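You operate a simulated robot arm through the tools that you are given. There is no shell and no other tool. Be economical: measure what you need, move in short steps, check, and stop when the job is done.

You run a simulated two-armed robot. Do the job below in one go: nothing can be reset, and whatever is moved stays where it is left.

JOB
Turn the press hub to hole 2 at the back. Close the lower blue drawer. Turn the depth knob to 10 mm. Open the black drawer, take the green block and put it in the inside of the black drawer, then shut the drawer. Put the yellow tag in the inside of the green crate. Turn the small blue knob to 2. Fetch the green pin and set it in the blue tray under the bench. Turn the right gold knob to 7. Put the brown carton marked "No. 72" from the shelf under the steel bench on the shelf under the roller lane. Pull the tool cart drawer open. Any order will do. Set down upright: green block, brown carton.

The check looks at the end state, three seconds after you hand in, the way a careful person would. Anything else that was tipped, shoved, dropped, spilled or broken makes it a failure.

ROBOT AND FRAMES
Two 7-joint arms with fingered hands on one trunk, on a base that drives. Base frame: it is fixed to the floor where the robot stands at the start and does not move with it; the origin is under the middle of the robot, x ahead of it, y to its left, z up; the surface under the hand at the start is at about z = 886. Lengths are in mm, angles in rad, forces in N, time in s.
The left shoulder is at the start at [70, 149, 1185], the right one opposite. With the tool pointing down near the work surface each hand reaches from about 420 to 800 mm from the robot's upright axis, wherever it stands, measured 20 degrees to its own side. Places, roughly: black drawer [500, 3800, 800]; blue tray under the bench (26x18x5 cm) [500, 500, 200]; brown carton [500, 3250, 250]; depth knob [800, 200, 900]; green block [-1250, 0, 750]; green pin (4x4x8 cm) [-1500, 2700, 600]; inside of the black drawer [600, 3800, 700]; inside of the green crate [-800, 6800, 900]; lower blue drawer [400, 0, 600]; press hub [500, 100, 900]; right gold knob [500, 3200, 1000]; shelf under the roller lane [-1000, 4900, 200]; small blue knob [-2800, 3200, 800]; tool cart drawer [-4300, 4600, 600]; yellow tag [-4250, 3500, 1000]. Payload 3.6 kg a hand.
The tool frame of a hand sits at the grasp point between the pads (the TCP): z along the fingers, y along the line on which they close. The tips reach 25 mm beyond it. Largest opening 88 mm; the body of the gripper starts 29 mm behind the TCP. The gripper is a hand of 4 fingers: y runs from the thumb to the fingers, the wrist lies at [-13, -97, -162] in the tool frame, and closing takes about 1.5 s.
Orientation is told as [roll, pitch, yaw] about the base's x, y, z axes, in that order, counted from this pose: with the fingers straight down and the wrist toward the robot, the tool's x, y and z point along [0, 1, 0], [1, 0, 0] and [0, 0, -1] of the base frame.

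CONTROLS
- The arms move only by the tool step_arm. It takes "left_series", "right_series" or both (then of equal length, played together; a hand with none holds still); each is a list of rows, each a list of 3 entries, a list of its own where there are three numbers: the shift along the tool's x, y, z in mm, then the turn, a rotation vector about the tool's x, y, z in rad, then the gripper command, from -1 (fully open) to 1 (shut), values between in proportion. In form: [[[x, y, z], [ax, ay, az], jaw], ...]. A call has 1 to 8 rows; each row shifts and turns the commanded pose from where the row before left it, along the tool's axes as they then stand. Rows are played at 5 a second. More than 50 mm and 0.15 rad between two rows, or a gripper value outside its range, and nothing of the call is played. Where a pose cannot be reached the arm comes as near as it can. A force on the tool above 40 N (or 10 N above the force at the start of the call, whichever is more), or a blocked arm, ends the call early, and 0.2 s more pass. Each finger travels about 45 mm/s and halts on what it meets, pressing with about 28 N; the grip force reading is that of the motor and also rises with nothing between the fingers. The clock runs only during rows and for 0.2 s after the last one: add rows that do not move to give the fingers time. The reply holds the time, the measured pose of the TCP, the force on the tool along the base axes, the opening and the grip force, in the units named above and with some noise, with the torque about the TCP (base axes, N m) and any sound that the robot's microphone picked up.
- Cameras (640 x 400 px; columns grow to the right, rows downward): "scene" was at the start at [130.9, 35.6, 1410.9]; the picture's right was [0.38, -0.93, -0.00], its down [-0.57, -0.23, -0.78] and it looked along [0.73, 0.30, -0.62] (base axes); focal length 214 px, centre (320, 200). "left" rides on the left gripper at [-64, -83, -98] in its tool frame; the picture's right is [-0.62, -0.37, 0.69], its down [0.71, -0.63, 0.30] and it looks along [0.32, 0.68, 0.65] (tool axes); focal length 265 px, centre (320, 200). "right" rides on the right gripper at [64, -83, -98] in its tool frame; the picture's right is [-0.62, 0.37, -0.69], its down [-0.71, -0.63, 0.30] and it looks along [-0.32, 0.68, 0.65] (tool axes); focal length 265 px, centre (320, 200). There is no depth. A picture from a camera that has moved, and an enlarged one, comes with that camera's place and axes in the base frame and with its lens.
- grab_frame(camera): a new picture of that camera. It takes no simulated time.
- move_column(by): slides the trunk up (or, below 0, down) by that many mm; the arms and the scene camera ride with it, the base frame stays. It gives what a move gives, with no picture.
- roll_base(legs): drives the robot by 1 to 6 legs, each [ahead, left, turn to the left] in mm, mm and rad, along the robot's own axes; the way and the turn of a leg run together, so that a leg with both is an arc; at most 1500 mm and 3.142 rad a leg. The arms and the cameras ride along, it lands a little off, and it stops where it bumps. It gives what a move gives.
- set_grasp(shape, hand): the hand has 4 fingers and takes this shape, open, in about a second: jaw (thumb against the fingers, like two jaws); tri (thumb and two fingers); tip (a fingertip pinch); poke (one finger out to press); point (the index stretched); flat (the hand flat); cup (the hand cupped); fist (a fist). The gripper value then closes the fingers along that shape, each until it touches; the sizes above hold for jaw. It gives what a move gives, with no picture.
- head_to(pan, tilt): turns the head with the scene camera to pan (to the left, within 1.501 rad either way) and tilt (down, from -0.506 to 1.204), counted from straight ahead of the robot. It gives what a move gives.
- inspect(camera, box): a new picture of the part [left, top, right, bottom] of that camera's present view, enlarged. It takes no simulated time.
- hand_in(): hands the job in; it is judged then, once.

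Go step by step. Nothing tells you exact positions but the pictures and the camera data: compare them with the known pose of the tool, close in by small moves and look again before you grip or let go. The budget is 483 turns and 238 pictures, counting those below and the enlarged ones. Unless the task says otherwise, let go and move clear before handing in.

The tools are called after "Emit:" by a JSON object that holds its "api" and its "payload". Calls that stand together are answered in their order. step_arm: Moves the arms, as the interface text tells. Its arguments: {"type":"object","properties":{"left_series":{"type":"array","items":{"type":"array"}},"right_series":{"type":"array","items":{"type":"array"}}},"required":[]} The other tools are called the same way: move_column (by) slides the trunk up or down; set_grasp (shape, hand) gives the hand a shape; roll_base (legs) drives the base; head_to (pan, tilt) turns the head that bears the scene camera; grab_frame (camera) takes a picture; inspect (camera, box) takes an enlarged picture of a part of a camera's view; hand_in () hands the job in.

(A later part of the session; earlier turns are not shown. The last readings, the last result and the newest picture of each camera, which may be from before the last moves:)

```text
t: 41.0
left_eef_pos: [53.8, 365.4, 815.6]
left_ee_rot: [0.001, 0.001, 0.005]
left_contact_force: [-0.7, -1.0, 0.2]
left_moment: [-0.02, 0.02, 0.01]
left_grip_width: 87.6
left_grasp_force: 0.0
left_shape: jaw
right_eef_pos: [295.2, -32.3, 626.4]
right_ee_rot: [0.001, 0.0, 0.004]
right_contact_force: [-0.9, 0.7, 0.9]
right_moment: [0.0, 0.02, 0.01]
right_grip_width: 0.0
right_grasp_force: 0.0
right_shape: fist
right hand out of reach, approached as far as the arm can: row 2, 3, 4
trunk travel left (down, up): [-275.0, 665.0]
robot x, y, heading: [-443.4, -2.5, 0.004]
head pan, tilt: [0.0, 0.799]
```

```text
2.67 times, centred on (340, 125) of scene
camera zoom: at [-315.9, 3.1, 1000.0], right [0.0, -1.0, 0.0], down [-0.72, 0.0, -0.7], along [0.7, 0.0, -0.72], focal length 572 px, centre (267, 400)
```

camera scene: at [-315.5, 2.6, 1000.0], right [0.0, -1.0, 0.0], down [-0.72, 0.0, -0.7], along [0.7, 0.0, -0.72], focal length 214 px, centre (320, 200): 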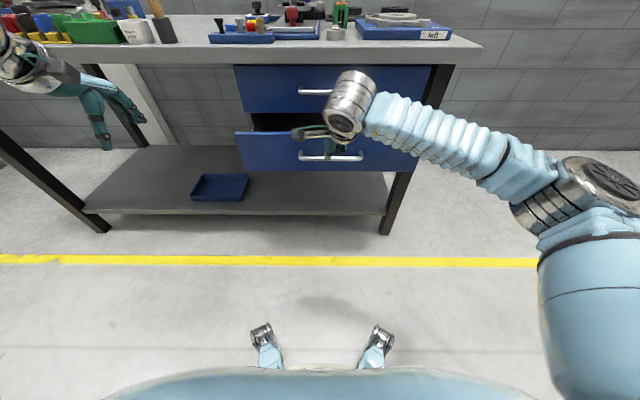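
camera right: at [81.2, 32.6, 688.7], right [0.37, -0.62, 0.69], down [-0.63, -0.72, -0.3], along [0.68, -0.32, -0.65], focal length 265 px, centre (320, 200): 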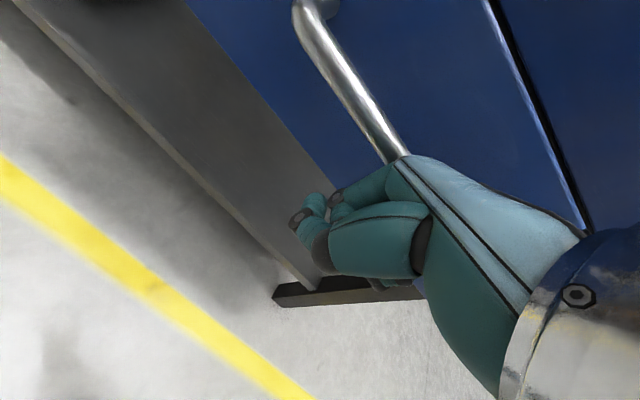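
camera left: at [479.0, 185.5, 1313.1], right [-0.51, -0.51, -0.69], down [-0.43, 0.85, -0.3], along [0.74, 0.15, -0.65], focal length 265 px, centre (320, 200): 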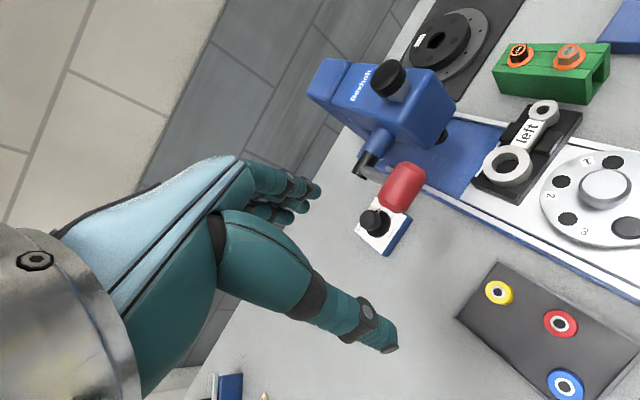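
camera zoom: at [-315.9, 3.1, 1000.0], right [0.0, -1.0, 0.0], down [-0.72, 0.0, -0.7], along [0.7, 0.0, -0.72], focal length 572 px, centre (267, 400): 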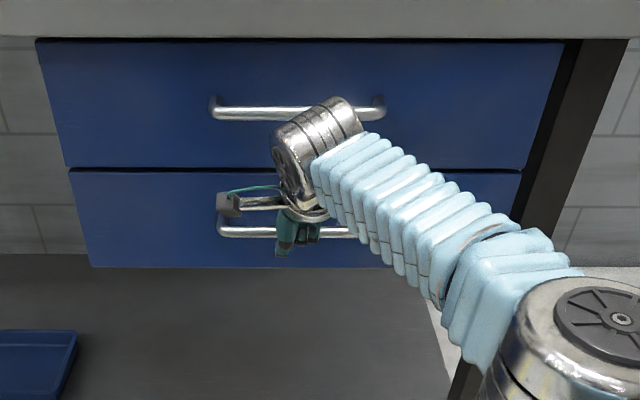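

Emit:
{"api": "roll_base", "payload": {"legs": [[30, 0, 0]]}}

Emit:
{"api": "inspect", "payload": {"camera": "scene", "box": [220, 50, 460, 200]}}

```text
t: 42.0
left_eef_pos: [77.6, 364.9, 816.1]
left_ee_rot: [0.001, -0.003, 0.005]
left_contact_force: [-0.5, -0.5, -0.3]
left_moment: [-0.02, 0.02, 0.01]
left_grip_width: 87.8
left_grasp_force: 0.0
left_shape: jaw
right_eef_pos: [317.7, -28.5, 633.5]
right_ee_rot: [0.001, -0.011, 0.01]
right_contact_force: [-10.6, -3.2, 10.6]
right_moment: [-0.18, -0.12, 0.08]
right_grip_width: 80.4
right_grasp_force: 0.1
right_shape: fist
trunk travel left (down, up): [-275.0, 665.0]
robot x, y, heading: [-424.7, 0.2, 0.004]
head pan, tilt: [0.0, 0.799]
stopped in leg 1: the robot was blocked; the commanded pose is now the measured one
```

```text
2.67 times, centred on (340, 125) of scene
camera zoom: at [-296.8, 3.2, 1000.3], right [0.0, -1.0, 0.0], down [-0.72, 0.0, -0.7], along [0.7, 0.0, -0.72], focal length 572 px, centre (267, 400)
```

zoom: 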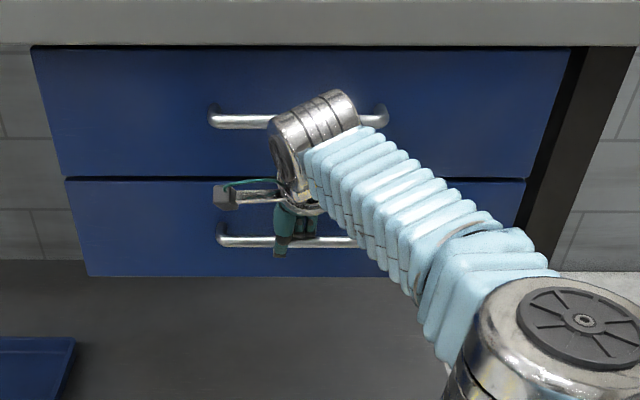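

The drawer is at its stop. I'll back off, raise the column again and drive to a spot better for the depth knob.

Emit:
{"api": "roll_base", "payload": {"legs": [[-200, 0, 0]]}}

Emit:
{"api": "step_arm", "payload": {"right_series": [[[-40, -20, -25], [0, 0, 0], 1], [[-40, -20, -25], [0, 0, 0], 1], [[-40, -20, -25], [0, 0, 0], 1], [[-40, -20, -25], [0, 0, 0], 1], [[-40, -20, -25], [0, 0, 0], 1], [[-40, 0, -25], [0, 0, 0], 1], [[-40, 0, -25], [0, 0, 0], 1], [[0, 0, -30], [0, 0, 0], 1]]}}

Emit:
{"api": "inspect", "payload": {"camera": "scene", "box": [220, 30, 460, 180]}}

Emit:
{"api": "set_grasp", "payload": {"hand": "right", "shape": "jaw"}}

Emit:
{"api": "move_column", "payload": {"by": 400}}

Emit:
{"api": "roll_base", "payload": {"legs": [[0, 200, 0], [600, 0, 0], [0, 0, -0.25]]}}

Emit:
{"api": "grab_frame", "payload": {"camera": "left"}}

```text
t: 43.0
left_eef_pos: [67.5, 366.8, 816.5]
left_ee_rot: [-0.001, -0.003, 0.006]
left_contact_force: [0.0, -0.4, 0.5]
left_moment: [0.0, -0.02, -0.06]
left_grip_width: 87.4
left_grasp_force: 0.0
left_shape: jaw
right_eef_pos: [311.9, -41.0, 635.0]
right_ee_rot: [0.0, -0.017, -0.001]
right_contact_force: [-9.8, 1.6, 6.6]
right_moment: [-0.08, -0.14, 0.12]
right_grip_width: 80.6
right_grasp_force: 0.1
right_shape: fist
trunk travel left (down, up): [-275.0, 665.0]
robot x, y, heading: [-433.9, -1.8, 0.004]
head pan, tilt: [0.0, 0.799]
stopped in leg 1: the robot was blocked; the commanded pose is now the measured one
```

```text
refused: row 1 steps farther than a row can; nothing moved
```

```text
2.67 times, centred on (340, 105) of scene
camera zoom: at [-305.0, 3.4, 1000.2], right [0.0, -1.0, 0.0], down [-0.72, 0.0, -0.7], along [0.7, 0.0, -0.72], focal length 572 px, centre (267, 453)
```

zoom: 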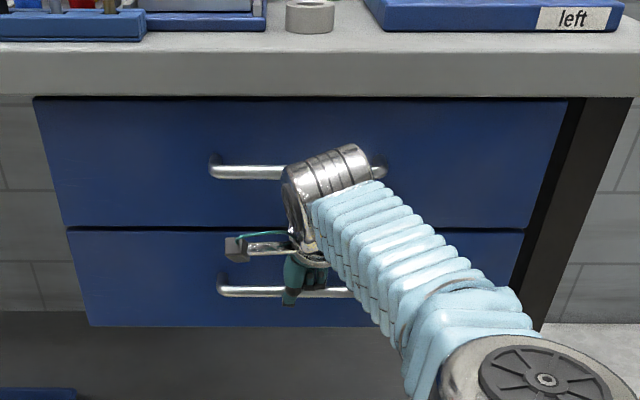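

```text
t: 44.0
left_eef_pos: [57.0, 365.1, 823.9]
left_ee_rot: [0.0, -0.017, 0.005]
left_contact_force: [0.8, 0.2, 0.8]
left_moment: [0.02, 0.02, -0.01]
left_grip_width: 87.7
left_grasp_force: 0.1
left_shape: jaw
right_eef_pos: [301.1, -40.3, 645.0]
right_ee_rot: [-0.004, -0.017, -0.003]
right_contact_force: [-92.0, -3.8, 36.0]
right_moment: [-0.51, -0.08, -1.01]
right_grip_width: 46.2
right_grasp_force: 0.0
right_shape: jaw
trunk travel left (down, up): [-275.0, 665.0]
robot x, y, heading: [-433.8, -3.1, 0.002]
head pan, tilt: [0.0, 0.799]
```

```text
t: 45.9
left_eef_pos: [63.1, 365.6, 1017.4]
left_ee_rot: [0.0, -0.009, 0.005]
left_contact_force: [-0.8, -0.1, -1.1]
left_moment: [0.02, -0.06, 0.02]
left_grip_width: 88.0
left_grasp_force: 0.0
left_shape: jaw
right_eef_pos: [273.6, -43.6, 736.7]
right_ee_rot: [-0.001, 0.156, -0.012]
right_contact_force: [-4.6, -0.6, -0.5]
right_moment: [0.01, -0.13, -0.06]
right_grip_width: 87.7
right_grasp_force: 0.1
right_shape: jaw
trunk travel left (down, up): [-470.0, 470.0]
robot x, y, heading: [-435.4, -0.8, 0.0]
head pan, tilt: [0.0, 0.799]
stopped: the arm was blocked; the commanded pose is now the measured one
```

```text
t: 50.4
left_eef_pos: [101.2, 564.7, 1011.7]
left_ee_rot: [0.0, -0.004, 0.004]
left_contact_force: [-0.7, 0.1, 0.1]
left_moment: [0.03, -0.01, 0.0]
left_grip_width: 87.8
left_grasp_force: 0.2
left_shape: jaw
right_eef_pos: [308.6, 157.2, 728.5]
right_ee_rot: [-0.002, 0.173, -0.009]
right_contact_force: [-12.5, -1.2, 2.1]
right_moment: [-0.01, -0.26, -0.17]
right_grip_width: 86.7
right_grasp_force: 0.0
right_shape: jaw
trunk travel left (down, up): [-470.0, 470.0]
robot x, y, heading: [-399.2, 195.7, -0.001]
head pan, tilt: [0.0, 0.799]
stopped in leg 2: the robot was blocked; the commanded pose is now the measured one
```

```text
201 pictures are left
camera left: at [17.0, 499.4, 1109.4], right [-0.36, -0.62, -0.69], down [-0.63, 0.71, -0.31], along [0.68, 0.33, -0.65], focal length 265 px, centre (320, 200)
```

left: 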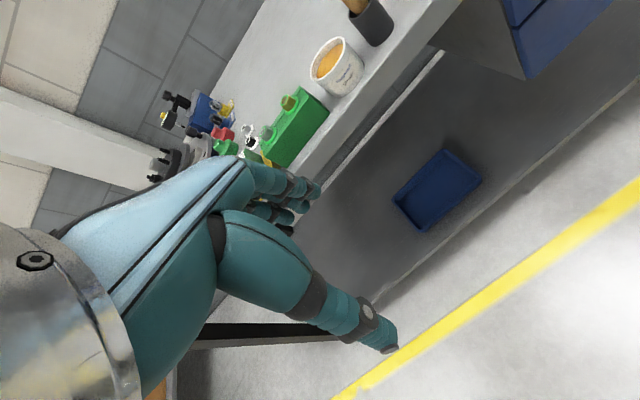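

That chain ran into contact with the bench front, so I'll go one step at a time. I back off now and look.

Emit:
{"api": "roll_base", "payload": {"legs": [[-150, 0, 0]]}}

Emit:
{"api": "head_to", "payload": {"pan": -0.1, "tilt": 0.6}}

Emit:
{"api": "grab_frame", "payload": {"camera": "scene"}}

```text
t: 51.5
left_eef_pos: [85.4, 564.2, 1011.3]
left_ee_rot: [0.0, -0.003, 0.003]
left_contact_force: [0.0, 0.4, -0.4]
left_moment: [0.0, 0.0, 0.01]
left_grip_width: 87.9
left_grasp_force: 0.1
left_shape: jaw
right_eef_pos: [294.8, 155.6, 729.4]
right_ee_rot: [-0.002, 0.171, -0.017]
right_contact_force: [-0.3, 0.0, 0.4]
right_moment: [0.02, -0.02, -0.02]
right_grip_width: 87.6
right_grasp_force: 0.0
right_shape: jaw
trunk travel left (down, up): [-470.0, 470.0]
robot x, y, heading: [-415.1, 194.0, 0.006]
head pan, tilt: [0.0, 0.799]
stopped in leg 1: the robot was blocked; the commanded pose is now the measured one
```

```text
t: 52.2
left_eef_pos: [88.7, 565.0, 1010.4]
left_ee_rot: [-0.001, 0.0, 0.003]
left_contact_force: [-0.1, 0.4, 0.7]
left_moment: [0.0, 0.0, -0.02]
left_grip_width: 87.6
left_grasp_force: 0.0
left_shape: jaw
right_eef_pos: [297.2, 156.1, 726.1]
right_ee_rot: [-0.004, 0.171, -0.019]
right_contact_force: [0.3, -0.5, 0.8]
right_moment: [-0.01, -0.02, -0.04]
right_grip_width: 87.6
right_grasp_force: 0.0
right_shape: jaw
trunk travel left (down, up): [-470.0, 470.0]
robot x, y, heading: [-414.7, 199.9, 0.003]
head pan, tilt: [-0.099, 0.6]
```

```text
200 pictures are left
camera scene: at [-275.6, 192.9, 1212.1], right [-0.1, -1.0, 0.0], down [-0.56, 0.05, -0.82], along [0.82, -0.08, -0.57], focal length 214 px, centre (320, 200)
```

scene: 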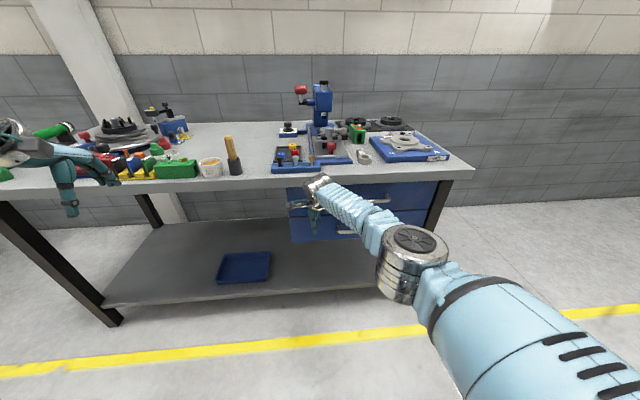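

Emit:
{"api": "inspect", "payload": {"camera": "scene", "box": [260, 120, 480, 260]}}

Emit:
{"api": "grab_frame", "payload": {"camera": "right"}}

```text
2.86 times, centred on (370, 190) of scene
camera zoom: at [-275.6, 192.9, 1212.1], right [-0.1, -1.0, 0.0], down [-0.56, 0.05, -0.82], along [0.82, -0.08, -0.57], focal length 613 px, centre (177, 229)
```

zoom: 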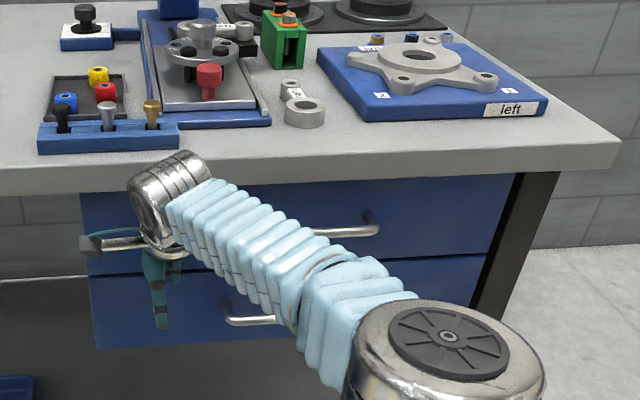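

```text
198 pictures are left
camera right: at [231.8, 221.8, 836.7], right [0.47, -0.63, 0.62], down [-0.68, -0.7, -0.19], along [0.56, -0.34, -0.76], focal length 265 px, centre (320, 200)
```

right: 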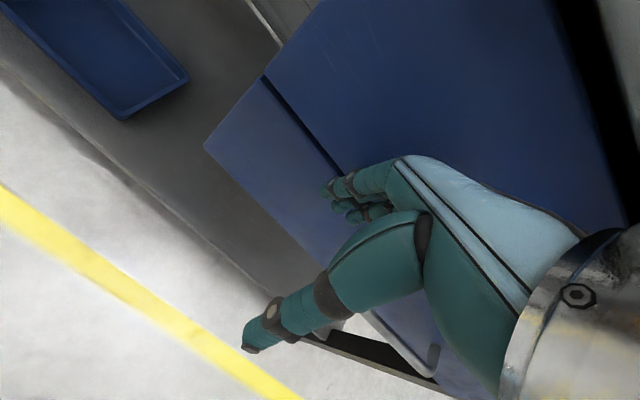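

Emit:
{"api": "step_arm", "payload": {"right_series": [[[0, -40, 0], [0, 0, 0], -1], [[-20, -35, 0], [0, 0, 0], -1], [[-40, -20, 0], [0, 0, 0], -1], [[-40, 0, -20], [-0.1, 0, 0], -1], [[-40, 0, -20], [-0.07, 0, 0], -1], [[-40, 0, -20], [0, 0, 0], -1], [[-40, 0, -20], [0, 0, 0], -1], [[-30, 0, -20], [0, 0, 0], -1]]}}

Emit:
{"api": "head_to", "payload": {"pan": -1.5, "tilt": 0.5}}

Emit:
{"api": "grab_frame", "payload": {"camera": "scene"}}

```text
t: 54.0
left_eef_pos: [88.3, 564.3, 1010.6]
left_ee_rot: [-0.001, 0.0, 0.005]
left_contact_force: [0.2, 1.1, 0.0]
left_moment: [0.0, 0.0, 0.04]
left_grip_width: 87.7
left_grasp_force: 0.1
left_shape: jaw
right_eef_pos: [203.4, -94.8, 841.9]
right_ee_rot: [-0.003, 0.001, -0.018]
right_contact_force: [-0.4, 0.2, 0.2]
right_moment: [-0.01, 0.0, 0.01]
right_grip_width: 87.7
right_grasp_force: 0.1
right_shape: jaw
trunk travel left (down, up): [-470.0, 470.0]
robot x, y, heading: [-416.4, 197.0, 0.002]
head pan, tilt: [-0.099, 0.6]
```

```text
t: 55.5
left_eef_pos: [88.2, 564.4, 1009.4]
left_ee_rot: [0.001, 0.001, 0.004]
left_contact_force: [0.2, -0.4, 0.5]
left_moment: [0.03, 0.03, -0.01]
left_grip_width: 87.8
left_grasp_force: 0.0
left_shape: jaw
right_eef_pos: [204.3, -93.5, 843.0]
right_ee_rot: [-0.002, 0.001, -0.017]
right_contact_force: [0.5, 0.5, -0.4]
right_moment: [0.01, 0.0, 0.01]
right_grip_width: 87.7
right_grasp_force: 0.1
right_shape: jaw
trunk travel left (down, up): [-470.0, 470.0]
robot x, y, heading: [-416.8, 197.1, 0.006]
head pan, tilt: [-1.499, 0.499]
```

```text
197 pictures are left
camera scene: at [-357.6, 110.5, 1221.3], right [-1.0, -0.07, 0.0], down [-0.04, 0.48, -0.88], along [0.07, -0.88, -0.48], focal length 214 px, centre (320, 200)
```

scene: 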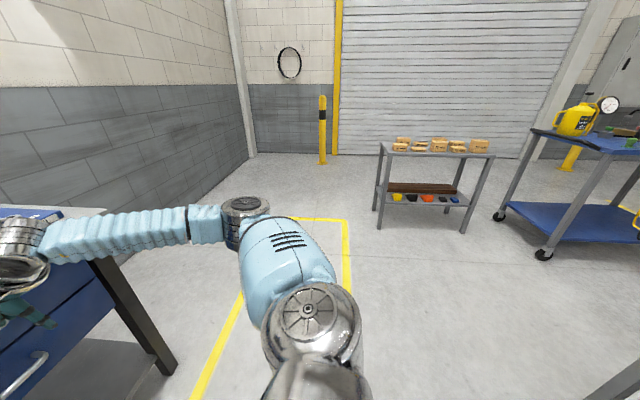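

There is a table close behind (its leg shows at the lower right), so I must keep the rear clear. Next: column up, right hand up and aside, then forward.

Emit:
{"api": "move_column", "payload": {"by": 205}}

Emit:
{"api": "step_arm", "payload": {"right_series": [[[-30, 0, -35], [0, 0, 0], -1], [[-30, 0, -35], [0, 0, 0], -1], [[-30, 0, -35], [0, 0, 0], -1], [[-30, 0, -35], [0, 0, 0], -1], [[-30, 0, -35], [0, 0, 0], -1], [[0, 0, -30], [0, 0, 0], -1]]}}

Emit:
{"api": "roll_base", "payload": {"legs": [[390, 0, 0], [0, 0, -0.25]]}}

Emit:
{"api": "head_to", "payload": {"pan": 0.3, "tilt": 0.7}}

Emit:
{"api": "grab_frame", "payload": {"camera": "scene"}}

Emit:
{"api": "grab_frame", "payload": {"camera": "left"}}

```text
t: 57.8
left_eef_pos: [89.3, 564.5, 1214.9]
left_ee_rot: [0.001, -0.001, 0.004]
left_contact_force: [-0.3, -0.7, 0.1]
left_moment: [0.01, 0.02, 0.0]
left_grip_width: 87.7
left_grasp_force: 0.1
left_shape: jaw
right_eef_pos: [204.4, -93.0, 1048.4]
right_ee_rot: [-0.001, 0.001, -0.015]
right_contact_force: [0.7, 0.8, -0.9]
right_moment: [-0.03, 0.04, -0.01]
right_grip_width: 87.8
right_grasp_force: 0.0
right_shape: jaw
trunk travel left (down, up): [-675.0, 265.0]
robot x, y, heading: [-415.7, 197.2, -0.001]
head pan, tilt: [-1.499, 0.499]
```

```text
t: 59.1
left_eef_pos: [89.1, 564.6, 1214.2]
left_ee_rot: [-0.002, 0.0, 0.003]
left_contact_force: [-0.6, 0.9, -0.8]
left_moment: [0.01, -0.02, 0.01]
left_grip_width: 87.6
left_grasp_force: 0.0
left_shape: jaw
right_eef_pos: [201.7, -227.9, 1215.3]
right_ee_rot: [-0.001, 0.001, -0.02]
right_contact_force: [0.2, 0.0, 0.0]
right_moment: [0.02, -0.01, 0.03]
right_grip_width: 88.0
right_grasp_force: 0.0
right_shape: jaw
right hand out of reach, approached as far as the arm can: row 5, 6
trunk travel left (down, up): [-675.0, 265.0]
robot x, y, heading: [-410.4, 196.1, 0.003]
head pan, tilt: [-1.499, 0.499]
```

```text
t: 66.5
left_eef_pos: [555.9, 431.2, 1215.4]
left_ee_rot: [-0.002, -0.001, -0.245]
left_contact_force: [0.3, -0.3, 0.3]
left_moment: [0.04, -0.01, 0.02]
left_grip_width: 87.7
left_grasp_force: 0.1
left_shape: jaw
right_eef_pos: [470.8, -364.1, 1216.4]
right_ee_rot: [-0.005, 0.001, -0.267]
right_contact_force: [0.3, 0.4, 0.9]
right_moment: [-0.01, -0.03, 0.02]
right_grip_width: 87.6
right_grasp_force: 0.0
right_shape: jaw
trunk travel left (down, up): [-675.0, 265.0]
robot x, y, heading: [-23.1, 196.4, -0.255]
head pan, tilt: [-1.499, 0.499]
```

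```text
t: 68.3
left_eef_pos: [555.4, 428.9, 1215.0]
left_ee_rot: [-0.003, -0.001, -0.244]
left_contact_force: [-0.6, -0.3, -0.1]
left_moment: [-0.02, 0.02, 0.0]
left_grip_width: 87.6
left_grasp_force: 0.0
left_shape: jaw
right_eef_pos: [470.7, -365.3, 1215.2]
right_ee_rot: [-0.004, -0.001, -0.267]
right_contact_force: [-0.5, -0.1, -0.5]
right_moment: [-0.01, 0.01, -0.03]
right_grip_width: 87.8
right_grasp_force: 0.0
right_shape: jaw
trunk travel left (down, up): [-675.0, 265.0]
robot x, y, heading: [-22.3, 196.6, -0.251]
head pan, tilt: [0.3, 0.7]
```

```text
196 pictures are left
camera scene: at [111.2, 193.6, 1408.7], right [0.05, -1.0, 0.0], down [-0.64, -0.03, -0.77], along [0.76, 0.04, -0.64], focal length 214 px, centre (320, 200)
```

scene: 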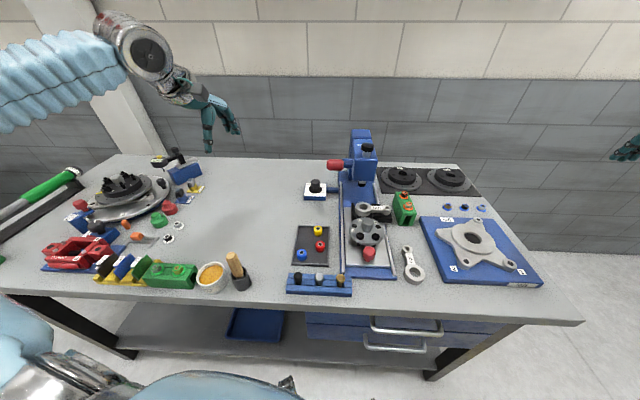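

```text
195 pictures are left
camera left: at [457.9, 387.5, 1313.3], right [-0.51, -0.51, -0.69], down [-0.44, 0.85, -0.31], along [0.74, 0.15, -0.65], focal length 265 px, centre (320, 200)
```

left: 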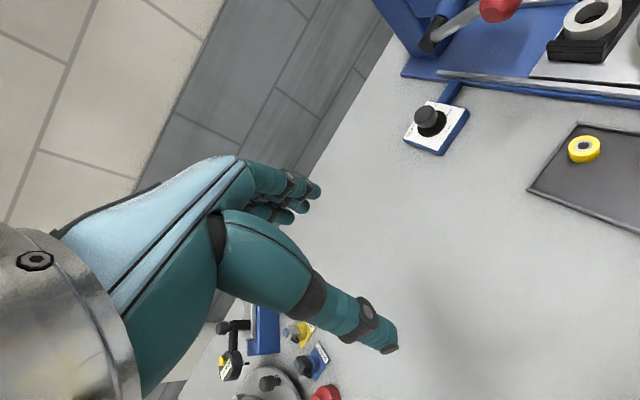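

Emit:
{"api": "inspect", "payload": {"camera": "left", "box": [395, 90, 485, 165]}}

Emit:
{"api": "inspect", "payload": {"camera": "scene", "box": [290, 150, 350, 210]}}

```text
5.33 times, centred on (440, 128) of left
camera zoom: at [457.9, 387.5, 1313.3], right [-0.51, -0.51, -0.69], down [-0.44, 0.85, -0.31], along [0.74, 0.15, -0.65], focal length 1416 px, centre (-320, 587)
```

zoom: 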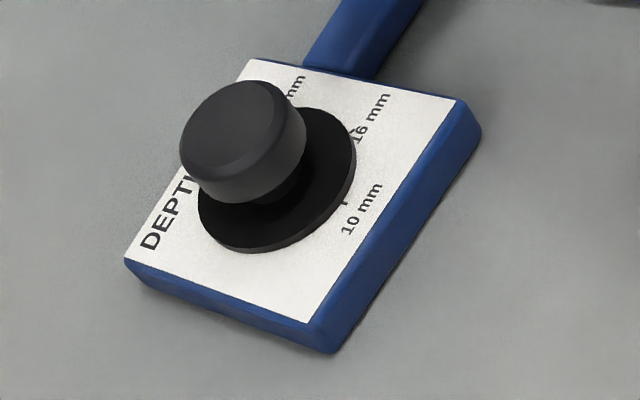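

```text
6.67 times, centred on (320, 180) of scene
camera zoom: at [111.2, 193.6, 1408.7], right [0.05, -1.0, 0.0], down [-0.64, -0.03, -0.77], along [0.76, 0.04, -0.64], focal length 1430 px, centre (320, 333)
```

zoom: 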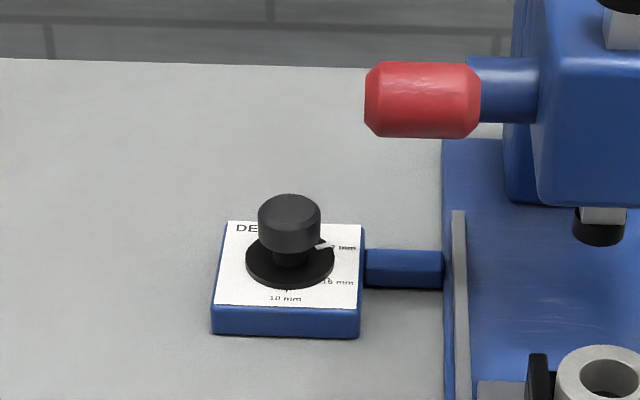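

Emit:
{"api": "step_arm", "payload": {"left_series": [[[-17.4, 30, 17.5], [0, 0, 0], -1], [[-17.4, 30, 17.5], [0, 0, 0], -1], [[-17.4, 30, 17.5], [0, 0, 0], -1], [[-17.4, 30, 17.5], [0, 0, 0], -1], [[-17.4, 30, 17.5], [0, 0, 0], -1], [[-17.4, 30, 17.5], [0, 0, 0], -1], [[-17.4, 30, 17.5], [0, 0, 0], -1], [[-17.4, 30, 17.5], [0, 0, 0], -1]]}}

Emit:
{"api": "grab_frame", "payload": {"camera": "left"}}

Emit:
{"api": "grab_frame", "payload": {"camera": "scene"}}

```text
t: 70.1
left_eef_pos: [721.6, 257.2, 1079.5]
left_ee_rot: [-0.003, -0.003, -0.245]
left_contact_force: [-0.5, -0.9, 0.2]
left_moment: [0.01, 0.03, 0.0]
left_grip_width: 87.8
left_grasp_force: 0.1
left_shape: jaw
left hand out of reach, approached as far as the arm can: row 7, 8
right_eef_pos: [468.7, -364.8, 1216.5]
right_ee_rot: [-0.006, 0.0, -0.269]
right_contact_force: [0.1, -0.3, 0.3]
right_moment: [-0.03, 0.0, -0.02]
right_grip_width: 87.9
right_grasp_force: 0.0
right_shape: jaw
trunk travel left (down, up): [-675.0, 265.0]
robot x, y, heading: [-20.2, 195.7, -0.248]
head pan, tilt: [0.3, 0.7]
```

```text
192 pictures are left
camera left: at [623.6, 215.0, 1177.0], right [-0.51, -0.51, -0.69], down [-0.44, 0.84, -0.31], along [0.74, 0.15, -0.65], focal length 265 px, centre (320, 200)
```

left: 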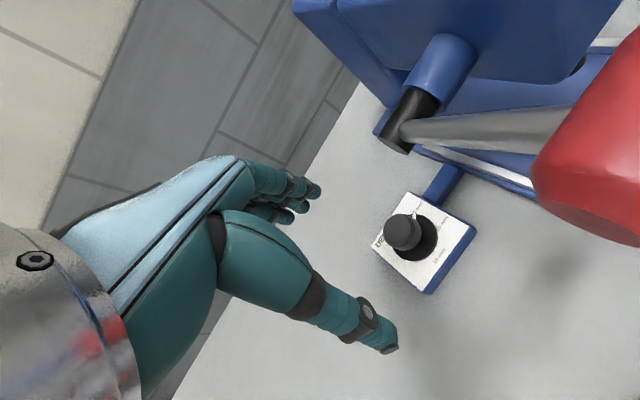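

```text
191 pictures are left
camera scene: at [110.5, 194.4, 1408.7], right [0.05, -1.0, 0.0], down [-0.64, -0.03, -0.77], along [0.76, 0.04, -0.64], focal length 214 px, centre (320, 200)
```

scene: 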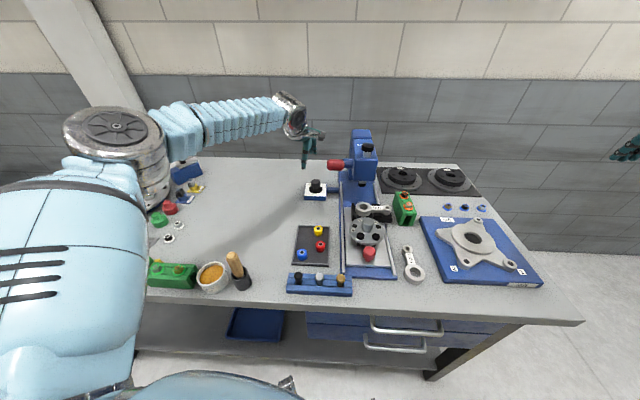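

Emit:
{"api": "roll_base", "payload": {"legs": [[30, 0, 0]]}}

Emit:
{"api": "step_arm", "payload": {"left_series": [[[0, 0, 0], [0, 0, 0.15], -0.5], [[0, 0, 0], [0, 0, 0.15], -0.5], [[0, 0, 20], [0, 0, 0.1], -0.5], [[0, 0, 20], [0, 0, 0], -0.5]]}}

Emit:
{"api": "grab_frame", "payload": {"camera": "left"}}

```text
t: 71.2
left_eef_pos: [749.4, 247.2, 1079.6]
left_ee_rot: [0.001, -0.002, -0.246]
left_contact_force: [-0.4, 0.2, 0.1]
left_moment: [0.03, -0.02, -0.01]
left_grip_width: 88.1
left_grasp_force: 0.1
left_shape: jaw
right_eef_pos: [497.8, -374.6, 1215.7]
right_ee_rot: [-0.002, 0.001, -0.269]
right_contact_force: [0.1, 0.1, -0.7]
right_moment: [0.05, -0.01, 0.03]
right_grip_width: 87.7
right_grasp_force: 0.0
right_shape: jaw
trunk travel left (down, up): [-675.0, 265.0]
robot x, y, heading: [7.9, 187.4, -0.252]
head pan, tilt: [0.3, 0.7]
```

```text
t: 72.2
left_eef_pos: [745.3, 251.2, 1038.8]
left_ee_rot: [-0.002, -0.005, -0.644]
left_contact_force: [0.4, -0.3, 0.0]
left_moment: [-0.04, -0.02, 0.0]
left_grip_width: 66.4
left_grasp_force: 0.1
left_shape: jaw
left hand out of reach, approached as far as the arm can: row 4
right_eef_pos: [497.6, -373.3, 1215.2]
right_ee_rot: [-0.004, 0.0, -0.267]
right_contact_force: [-0.8, 0.2, 0.2]
right_moment: [0.01, -0.01, -0.02]
right_grip_width: 87.7
right_grasp_force: 0.0
right_shape: jaw
trunk travel left (down, up): [-675.0, 265.0]
robot x, y, heading: [6.0, 188.8, -0.254]
head pan, tilt: [0.3, 0.7]
```

```text
190 pictures are left
camera left: at [638.0, 250.5, 1137.8], right [-0.66, -0.28, -0.69], down [-0.07, 0.95, -0.31], along [0.74, -0.15, -0.65], focal length 265 px, centre (320, 200)
```

left: 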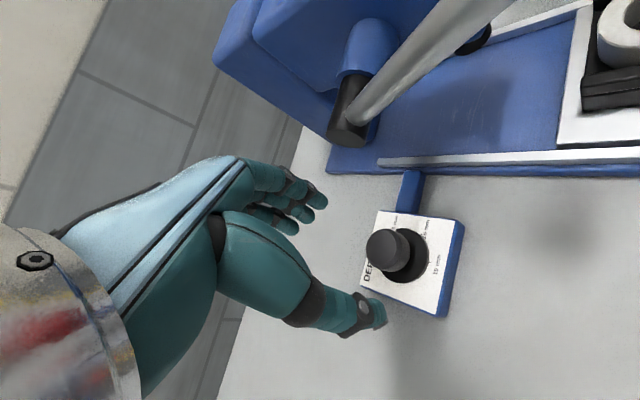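

Reach is short here; turning the base further right brings the left shoulder forward. I raise the column first so the hand clears the press.

Emit:
{"api": "move_column", "payload": {"by": 240}}

Emit:
{"api": "roll_base", "payload": {"legs": [[0, 0, -0.35]]}}

Emit:
{"api": "grab_frame", "payload": {"camera": "left"}}

```text
t: 74.7
left_eef_pos: [744.8, 251.5, 1279.1]
left_ee_rot: [0.001, -0.004, -0.646]
left_contact_force: [1.1, -0.8, 0.2]
left_moment: [-0.01, 0.02, -0.02]
left_grip_width: 66.3
left_grasp_force: 0.0
left_shape: jaw
right_eef_pos: [498.4, -372.9, 1455.8]
right_ee_rot: [-0.003, 0.0, -0.268]
right_contact_force: [-0.7, 0.4, 0.0]
right_moment: [0.04, -0.02, 0.0]
right_grip_width: 87.8
right_grasp_force: 0.0
right_shape: jaw
trunk travel left (down, up): [-915.0, 25.0]
robot x, y, heading: [8.2, 189.1, -0.247]
head pan, tilt: [0.3, 0.7]
```

```text
t: 77.5
left_eef_pos: [722.4, -2.7, 1277.9]
left_ee_rot: [0.001, -0.003, -0.991]
left_contact_force: [0.0, -0.7, 0.3]
left_moment: [-0.01, 0.02, 0.04]
left_grip_width: 66.3
left_grasp_force: 0.0
left_shape: jaw
right_eef_pos: [279.9, -507.5, 1455.1]
right_ee_rot: [-0.001, 0.001, -0.614]
right_contact_force: [0.4, -0.4, 0.4]
right_moment: [0.0, -0.02, 0.01]
right_grip_width: 88.0
right_grasp_force: 0.0
right_shape: jaw
trunk travel left (down, up): [-915.0, 25.0]
robot x, y, heading: [6.7, 190.2, -0.602]
head pan, tilt: [0.3, 0.7]
```

```text
189 pictures are left
camera left: at [622.4, 31.8, 1377.3], right [-0.72, -0.03, -0.69], down [0.25, 0.92, -0.31], along [0.65, -0.4, -0.65], focal length 265 px, centre (320, 200)
```

left: 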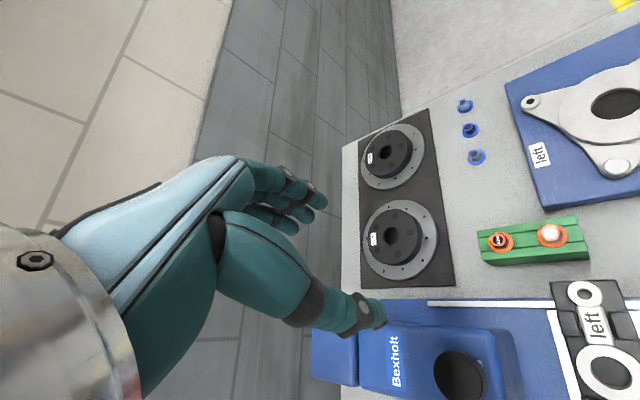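

Emit:
{"api": "step_arm", "payload": {"left_series": [[[26.4, -30.5, 0], [0, 0, 0], -0.5], [[26.4, -30.5, 0], [0, 0, 0], -0.5], [[26.4, -30.5, 0], [0, 0, 0], -0.5], [[26.4, -30.5, 0], [0, 0, 0], -0.5], [[26.4, -30.5, 0], [0, 0, 0], -0.5], [[26.4, -30.5, 0], [0, 0, 0], -0.5], [[0, 0, 0], [0, 0, -0.15], -0.5], [[0, 0, 0], [0, 0, -0.15], -0.5]]}}

```text
t: 79.3
left_eef_pos: [753.9, 237.1, 1280.2]
left_ee_rot: [0.0, -0.004, -0.689]
left_contact_force: [0.2, -0.1, 0.1]
left_moment: [0.03, 0.02, -0.02]
left_grip_width: 66.3
left_grasp_force: 0.1
left_shape: jaw
right_eef_pos: [277.2, -507.3, 1455.1]
right_ee_rot: [-0.002, 0.0, -0.614]
right_contact_force: [-0.2, 0.2, 0.7]
right_moment: [0.02, 0.02, -0.01]
right_grip_width: 88.0
right_grasp_force: 0.1
right_shape: jaw
trunk travel left (down, up): [-915.0, 25.0]
robot x, y, heading: [11.7, 185.9, -0.602]
head pan, tilt: [0.3, 0.7]
```

Reached. Column down partway and look from above at the dial.

Emit:
{"api": "move_column", "payload": {"by": -230}}

Emit:
{"api": "grab_frame", "payload": {"camera": "left"}}

Emit:
{"api": "inspect", "payload": {"camera": "left", "box": [340, 200, 460, 300]}}

```text
t: 81.7
left_eef_pos: [756.0, 238.2, 1050.6]
left_ee_rot: [-0.001, -0.002, -0.691]
left_contact_force: [-0.1, -0.1, -0.3]
left_moment: [-0.01, -0.02, 0.01]
left_grip_width: 66.1
left_grasp_force: 0.0
left_shape: jaw
right_eef_pos: [279.1, -506.4, 1224.4]
right_ee_rot: [-0.001, 0.0, -0.614]
right_contact_force: [0.0, 0.1, -0.5]
right_moment: [-0.02, 0.04, -0.03]
right_grip_width: 87.6
right_grasp_force: 0.0
right_shape: jaw
trunk travel left (down, up): [-685.0, 255.0]
robot x, y, heading: [7.2, 191.1, -0.6]
head pan, tilt: [0.3, 0.7]
```

```text
188 pictures are left
camera left: at [647.8, 241.0, 1147.5], right [-0.68, -0.24, -0.69], down [-0.03, 0.95, -0.31], along [0.74, -0.19, -0.65], focal length 265 px, centre (320, 200)
```

left: 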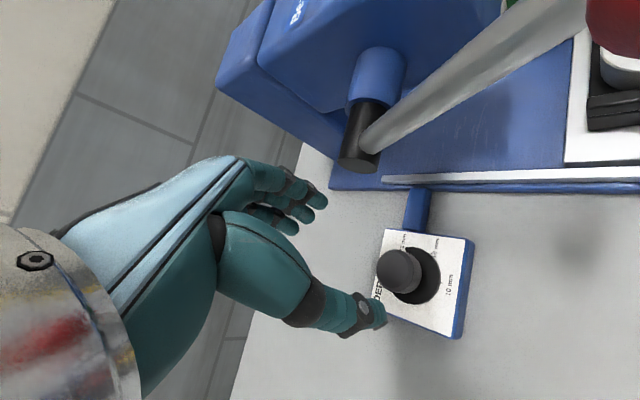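

```text
4.00 times, centred on (400, 250) of left
camera zoom: at [647.8, 241.0, 1147.5], right [-0.68, -0.24, -0.69], down [-0.03, 0.95, -0.31], along [0.74, -0.19, -0.65], focal length 1062 px, centre (0, 0)
```

zoom: 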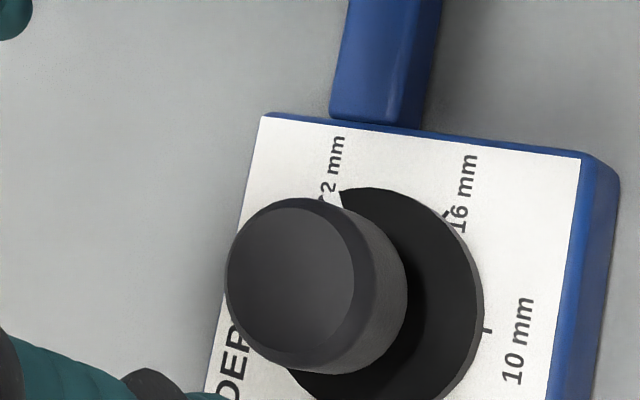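

The dial reads: pointer at 22 (about -60°), 16 at -120°, 10 at 180°, centre (768, 240), so it needs about 120° clockwise. I'll do it in several grips to stay in reach and clear of the handle.

Emit:
{"api": "step_arm", "payload": {"left_series": [[[9, 8, 20], [0, 0, 0], -0.5], [[0, 0, 20], [0, 0, -0.12], -0.5], [[0, 0, 20], [0, 0, -0.12], -0.5], [[0, 0, 10], [0, 0, 0], -0.5]]}}

Emit:
{"api": "grab_frame", "payload": {"camera": "left"}}

Emit:
{"api": "inspect", "payload": {"camera": "scene", "box": [220, 80, 420, 220]}}

```text
t: 82.7
left_eef_pos: [767.6, 240.6, 977.6]
left_ee_rot: [-0.004, -0.004, -0.451]
left_contact_force: [0.3, -0.2, 0.3]
left_moment: [-0.01, 0.0, 0.01]
left_grip_width: 66.2
left_grasp_force: 0.0
left_shape: jaw
right_eef_pos: [279.4, -506.7, 1224.6]
right_ee_rot: [-0.004, 0.001, -0.615]
right_contact_force: [-0.5, 0.0, 0.2]
right_moment: [0.02, 0.02, 0.03]
right_grip_width: 87.8
right_grasp_force: 0.0
right_shape: jaw
trunk travel left (down, up): [-685.0, 255.0]
robot x, y, heading: [7.9, 187.0, -0.6]
head pan, tilt: [0.3, 0.7]
```

```text
186 pictures are left
camera left: at [663.4, 217.8, 1077.0], right [-0.6, -0.4, -0.69], down [-0.26, 0.92, -0.31], along [0.76, -0.01, -0.65], focal length 265 px, centre (320, 200)
```

left: 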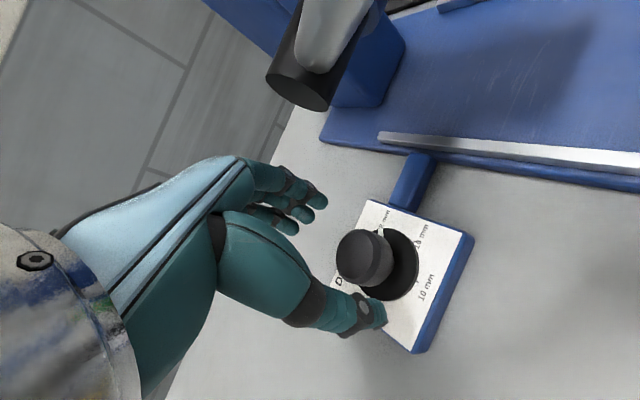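

```text
2.86 times, centred on (320, 150) of scene
camera zoom: at [133.1, 140.4, 1418.5], right [-0.29, -0.96, 0.0], down [-0.62, 0.19, -0.76], along [0.73, -0.23, -0.64], focal length 613 px, centre (320, 343)
```

zoom: 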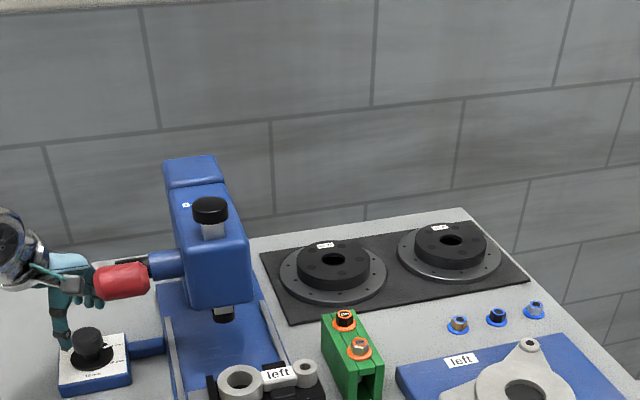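

Emit:
{"api": "step_arm", "payload": {"left_series": [[[0, -3, 16], [0, 0, 0], -0.5], [[0, 0, 15], [0, 0, 0], -0.5], [[0, 0, 0], [0, 0, 0], 0.3], [[0, 0, 0], [0, 0, 0], 1], [[0, 0, 0], [0, 0, 0], 1], [[0, 0, 0], [0, 0, 0], 1]]}}

Emit:
{"api": "grab_frame", "payload": {"camera": "left"}}

```text
t: 84.1
left_eef_pos: [762.8, 239.8, 948.1]
left_ee_rot: [0.0, -0.001, -0.452]
left_contact_force: [-3.3, 0.8, -1.2]
left_moment: [0.0, 0.05, -0.02]
left_grip_width: 28.9
left_grasp_force: 28.4
left_shape: jaw
right_eef_pos: [278.9, -506.0, 1224.7]
right_ee_rot: [-0.001, -0.002, -0.614]
right_contact_force: [0.7, -0.3, 0.1]
right_moment: [0.0, 0.0, 0.01]
right_grip_width: 87.7
right_grasp_force: 0.1
right_shape: jaw
trunk travel left (down, up): [-685.0, 255.0]
robot x, y, heading: [6.0, 190.1, -0.596]
head pan, tilt: [0.3, 0.7]
```

```text
184 pictures are left
camera left: at [658.8, 218.8, 1047.1], right [-0.6, -0.4, -0.69], down [-0.25, 0.92, -0.31], along [0.76, -0.01, -0.65], focal length 265 px, centre (320, 200)
```

left: 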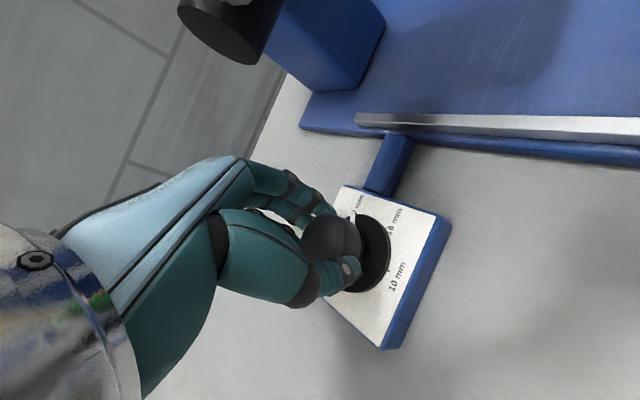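

Gripped the knob; I'll turn it 0.52 rad clockwise and check.

Emit:
{"api": "step_arm", "payload": {"left_series": [[[0, 0, 0], [0, 0, 0.13], 1], [[0, 0, 0], [0, 0, 0.13], 1], [[0, 0, 0], [0, 0, 0.13], 1], [[0, 0, 0], [0, 0, 0.13], 1], [[0, 0, 0], [0, 0, 0], 1]]}}

Emit:
{"api": "inspect", "payload": {"camera": "left", "box": [240, 140, 480, 340]}}

```text
t: 85.3
left_eef_pos: [763.5, 242.8, 948.1]
left_ee_rot: [0.001, -0.006, -0.972]
left_contact_force: [0.3, 11.1, 2.9]
left_moment: [0.21, -0.01, 0.08]
left_grip_width: 28.1
left_grasp_force: 27.9
left_shape: jaw
right_eef_pos: [277.9, -504.2, 1226.5]
right_ee_rot: [-0.006, -0.003, -0.614]
right_contact_force: [-0.4, 0.5, -0.8]
right_moment: [-0.02, -0.02, -0.01]
right_grip_width: 88.0
right_grasp_force: 0.0
right_shape: jaw
trunk travel left (down, up): [-685.0, 255.0]
robot x, y, heading: [9.4, 192.5, -0.598]
head pan, tilt: [0.3, 0.7]
```

```text
2.00 times, centred on (360, 240) of left
camera zoom: at [662.1, 275.5, 1046.4], right [-0.72, -0.05, -0.7], down [0.24, 0.92, -0.31], along [0.66, -0.38, -0.65], focal length 531 px, centre (240, 120)
```

zoom: 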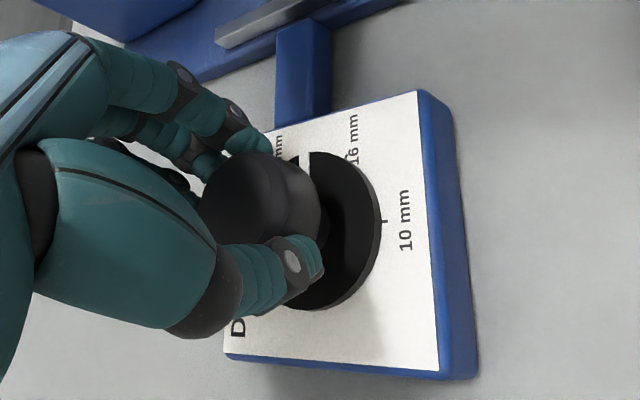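

Emit:
{"api": "step_arm", "payload": {"left_series": [[[0, 0, 0], [0, 0, 0.1], 1], [[0, 0, 0], [0, 0, 0.1], 1], [[0, 0, 0], [0, 0, 0.1], 1], [[0, 0, 0], [0, 0, 0.1], 1], [[0, 0, 0], [0, 0, 0], 1]]}}

```text
t: 86.5
left_eef_pos: [740.6, 241.2, 963.1]
left_ee_rot: [0.004, -0.005, -1.376]
left_contact_force: [-0.8, 0.3, 1.3]
left_moment: [-0.02, -0.06, 0.05]
left_grip_width: 19.3
left_grasp_force: 28.2
left_shape: jaw
left hand out of reach, approached as far as the arm can: row 2, 3, 4
right_eef_pos: [274.3, -506.3, 1226.2]
right_ee_rot: [0.0, -0.002, -0.615]
right_contact_force: [0.1, -0.2, -0.5]
right_moment: [0.0, 0.0, 0.03]
right_grip_width: 87.8
right_grasp_force: 0.0
right_shape: jaw
trunk travel left (down, up): [-685.0, 255.0]
robot x, y, heading: [8.2, 188.4, -0.6]
head pan, tilt: [0.3, 0.7]
```

It slipped off at the reach limit. I'll open, rise and look at the dial.

Emit:
{"api": "step_arm", "payload": {"left_series": [[[0, 0, 0], [0, 0, 0], -0.5], [[0, 0, 0], [0, 0, 0], -0.5], [[0, 0, -40], [0, 0, 0], -0.5], [[0, 0, 0], [0, 0, -0.15], -0.5], [[0, 0, 0], [0, 0, -0.15], -0.5], [[0, 0, 0], [0, 0, -0.15], -0.5], [[0, 0, 0], [0, 0, -0.15], -0.5], [[0, 0, 0], [0, 0, -0.15], -0.5]]}}

Emit:
{"api": "inspect", "payload": {"camera": "left", "box": [260, 150, 480, 330]}}

```text
t: 88.3
left_eef_pos: [745.5, 242.1, 1000.1]
left_ee_rot: [0.001, -0.008, -0.62]
left_contact_force: [0.1, 0.1, -0.4]
left_moment: [-0.04, -0.02, 0.02]
left_grip_width: 65.8
left_grasp_force: 0.0
left_shape: jaw
right_eef_pos: [280.4, -506.7, 1223.1]
right_ee_rot: [-0.003, 0.001, -0.614]
right_contact_force: [0.1, -0.4, -0.2]
right_moment: [0.01, 0.0, -0.03]
right_grip_width: 87.6
right_grasp_force: 0.1
right_shape: jaw
trunk travel left (down, up): [-685.0, 255.0]
robot x, y, heading: [10.5, 191.8, -0.601]
head pan, tilt: [0.3, 0.7]
```

```text
2.22 times, centred on (370, 240) of left
camera zoom: at [638.3, 238.5, 1097.4], right [-0.66, -0.29, -0.69], down [-0.1, 0.95, -0.31], along [0.75, -0.14, -0.65], focal length 590 px, centre (209, 111)
```

zoom: 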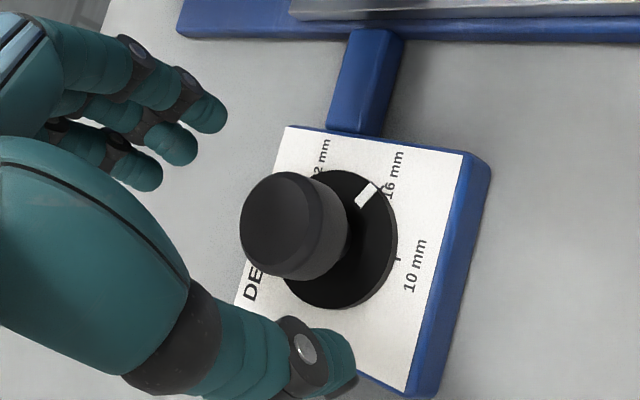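

Emit:
{"api": "step_arm", "payload": {"left_series": [[[0, 0, 0], [0, 0, -0.11], -0.5], [[0, 0, 0], [0, 0, -0.11], -0.5], [[6, 16, 10], [0, 0, 0], -0.5], [[0, 0, 22], [0, 0, 0], -0.5], [[0, 0, 20], [0, 0, 0], -0.5], [[0, 0, 0], [0, 0, 0], 0.3], [[0, 0, 0], [0, 0, 0], 1], [[0, 0, 0], [0, 0, 0], 1]]}}

Emit:
{"api": "step_arm", "payload": {"left_series": [[[0, 0, 0], [0, 0, 0], 1], [[0, 0, 0], [0, 0, 0], 1], [[0, 0, 0], [0, 0, 0.13], 1], [[0, 0, 0], [0, 0, 0.13], 1], [[0, 0, 0], [0, 0, 0.13], 1], [[0, 0, 0], [0, 0, 0.13], 1], [[0, 0, 0], [0, 0, 0], 1]]}}

Emit:
{"api": "inspect", "payload": {"camera": "left", "box": [240, 140, 480, 340]}}

```text
t: 90.1
left_eef_pos: [760.1, 242.0, 946.9]
left_ee_rot: [-0.002, -0.002, -0.401]
left_contact_force: [-2.1, 0.6, -1.1]
left_moment: [0.0, -0.01, 0.01]
left_grip_width: 29.8
left_grasp_force: 14.8
left_shape: jaw
right_eef_pos: [278.0, -506.5, 1225.1]
right_ee_rot: [-0.002, 0.001, -0.616]
right_contact_force: [0.6, 0.2, 0.9]
right_moment: [0.01, 0.0, -0.03]
right_grip_width: 87.8
right_grasp_force: 0.0
right_shape: jaw
trunk travel left (down, up): [-685.0, 255.0]
robot x, y, heading: [6.0, 190.1, -0.603]
head pan, tilt: [0.3, 0.7]
```

```text
t: 91.7
left_eef_pos: [760.7, 244.9, 946.7]
left_ee_rot: [-0.001, -0.007, -0.922]
left_contact_force: [0.4, 12.2, 1.3]
left_moment: [0.22, -0.04, 0.13]
left_grip_width: 27.9
left_grasp_force: 27.9
left_shape: jaw
right_eef_pos: [279.1, -503.4, 1226.9]
right_ee_rot: [-0.004, -0.002, -0.615]
right_contact_force: [-0.5, -0.5, 0.8]
right_moment: [0.03, 0.01, -0.03]
right_grip_width: 87.6
right_grasp_force: 0.0
right_shape: jaw
trunk travel left (down, up): [-685.0, 255.0]
robot x, y, heading: [9.6, 190.9, -0.599]
head pan, tilt: [0.3, 0.7]
```

```text
2.00 times, centred on (360, 240) of left
camera zoom: at [658.3, 272.9, 1045.3], right [-0.71, -0.08, -0.7], down [0.19, 0.93, -0.31], along [0.67, -0.35, -0.65], focal length 531 px, centre (240, 120)
```

zoom: 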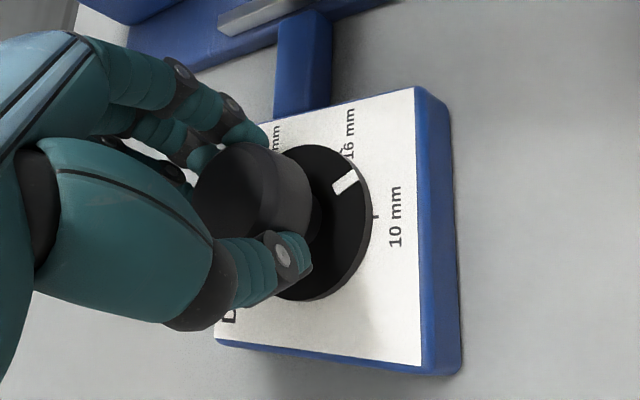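

Emit:
{"api": "step_arm", "payload": {"left_series": [[[0, 0, 0], [0, 0, 0], -0.5], [[0, 0, 0], [0, 0, 0], -0.5], [[0, 0, 0], [0, 0, 0], -0.5], [[0, 0, 0], [0, 0, -0.13], -0.5], [[0, 0, 0], [0, 0, -0.13], -0.5], [[0, 0, 0], [0, 0, -0.13], -0.5], [[0, 0, 0], [0, 0, -0.13], -0.5]]}}

Emit:
{"api": "inspect", "payload": {"camera": "left", "box": [240, 140, 480, 340]}}

```text
t: 93.3
left_eef_pos: [760.7, 240.4, 947.6]
left_ee_rot: [-0.001, -0.005, -0.402]
left_contact_force: [-0.2, -0.5, 1.0]
left_moment: [-0.01, -0.03, -0.02]
left_grip_width: 65.5
left_grasp_force: 0.1
left_shape: jaw
right_eef_pos: [278.0, -507.3, 1222.5]
right_ee_rot: [-0.001, 0.0, -0.615]
right_contact_force: [0.1, 0.6, 0.4]
right_moment: [-0.02, -0.03, 0.02]
right_grip_width: 88.0
right_grasp_force: 0.0
right_shape: jaw
trunk travel left (down, up): [-685.0, 255.0]
robot x, y, heading: [9.7, 190.4, -0.598]
head pan, tilt: [0.3, 0.7]
```

```text
2.00 times, centred on (360, 240) of left
camera zoom: at [658.1, 214.3, 1045.9], right [-0.58, -0.43, -0.69], down [-0.3, 0.9, -0.31], along [0.76, 0.03, -0.65], focal length 531 px, centre (240, 120)
```

zoom: 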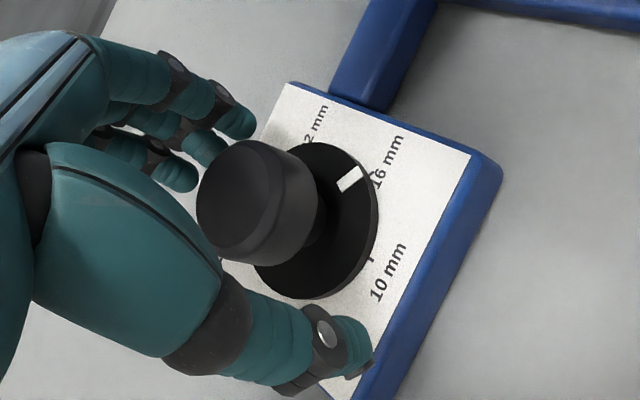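

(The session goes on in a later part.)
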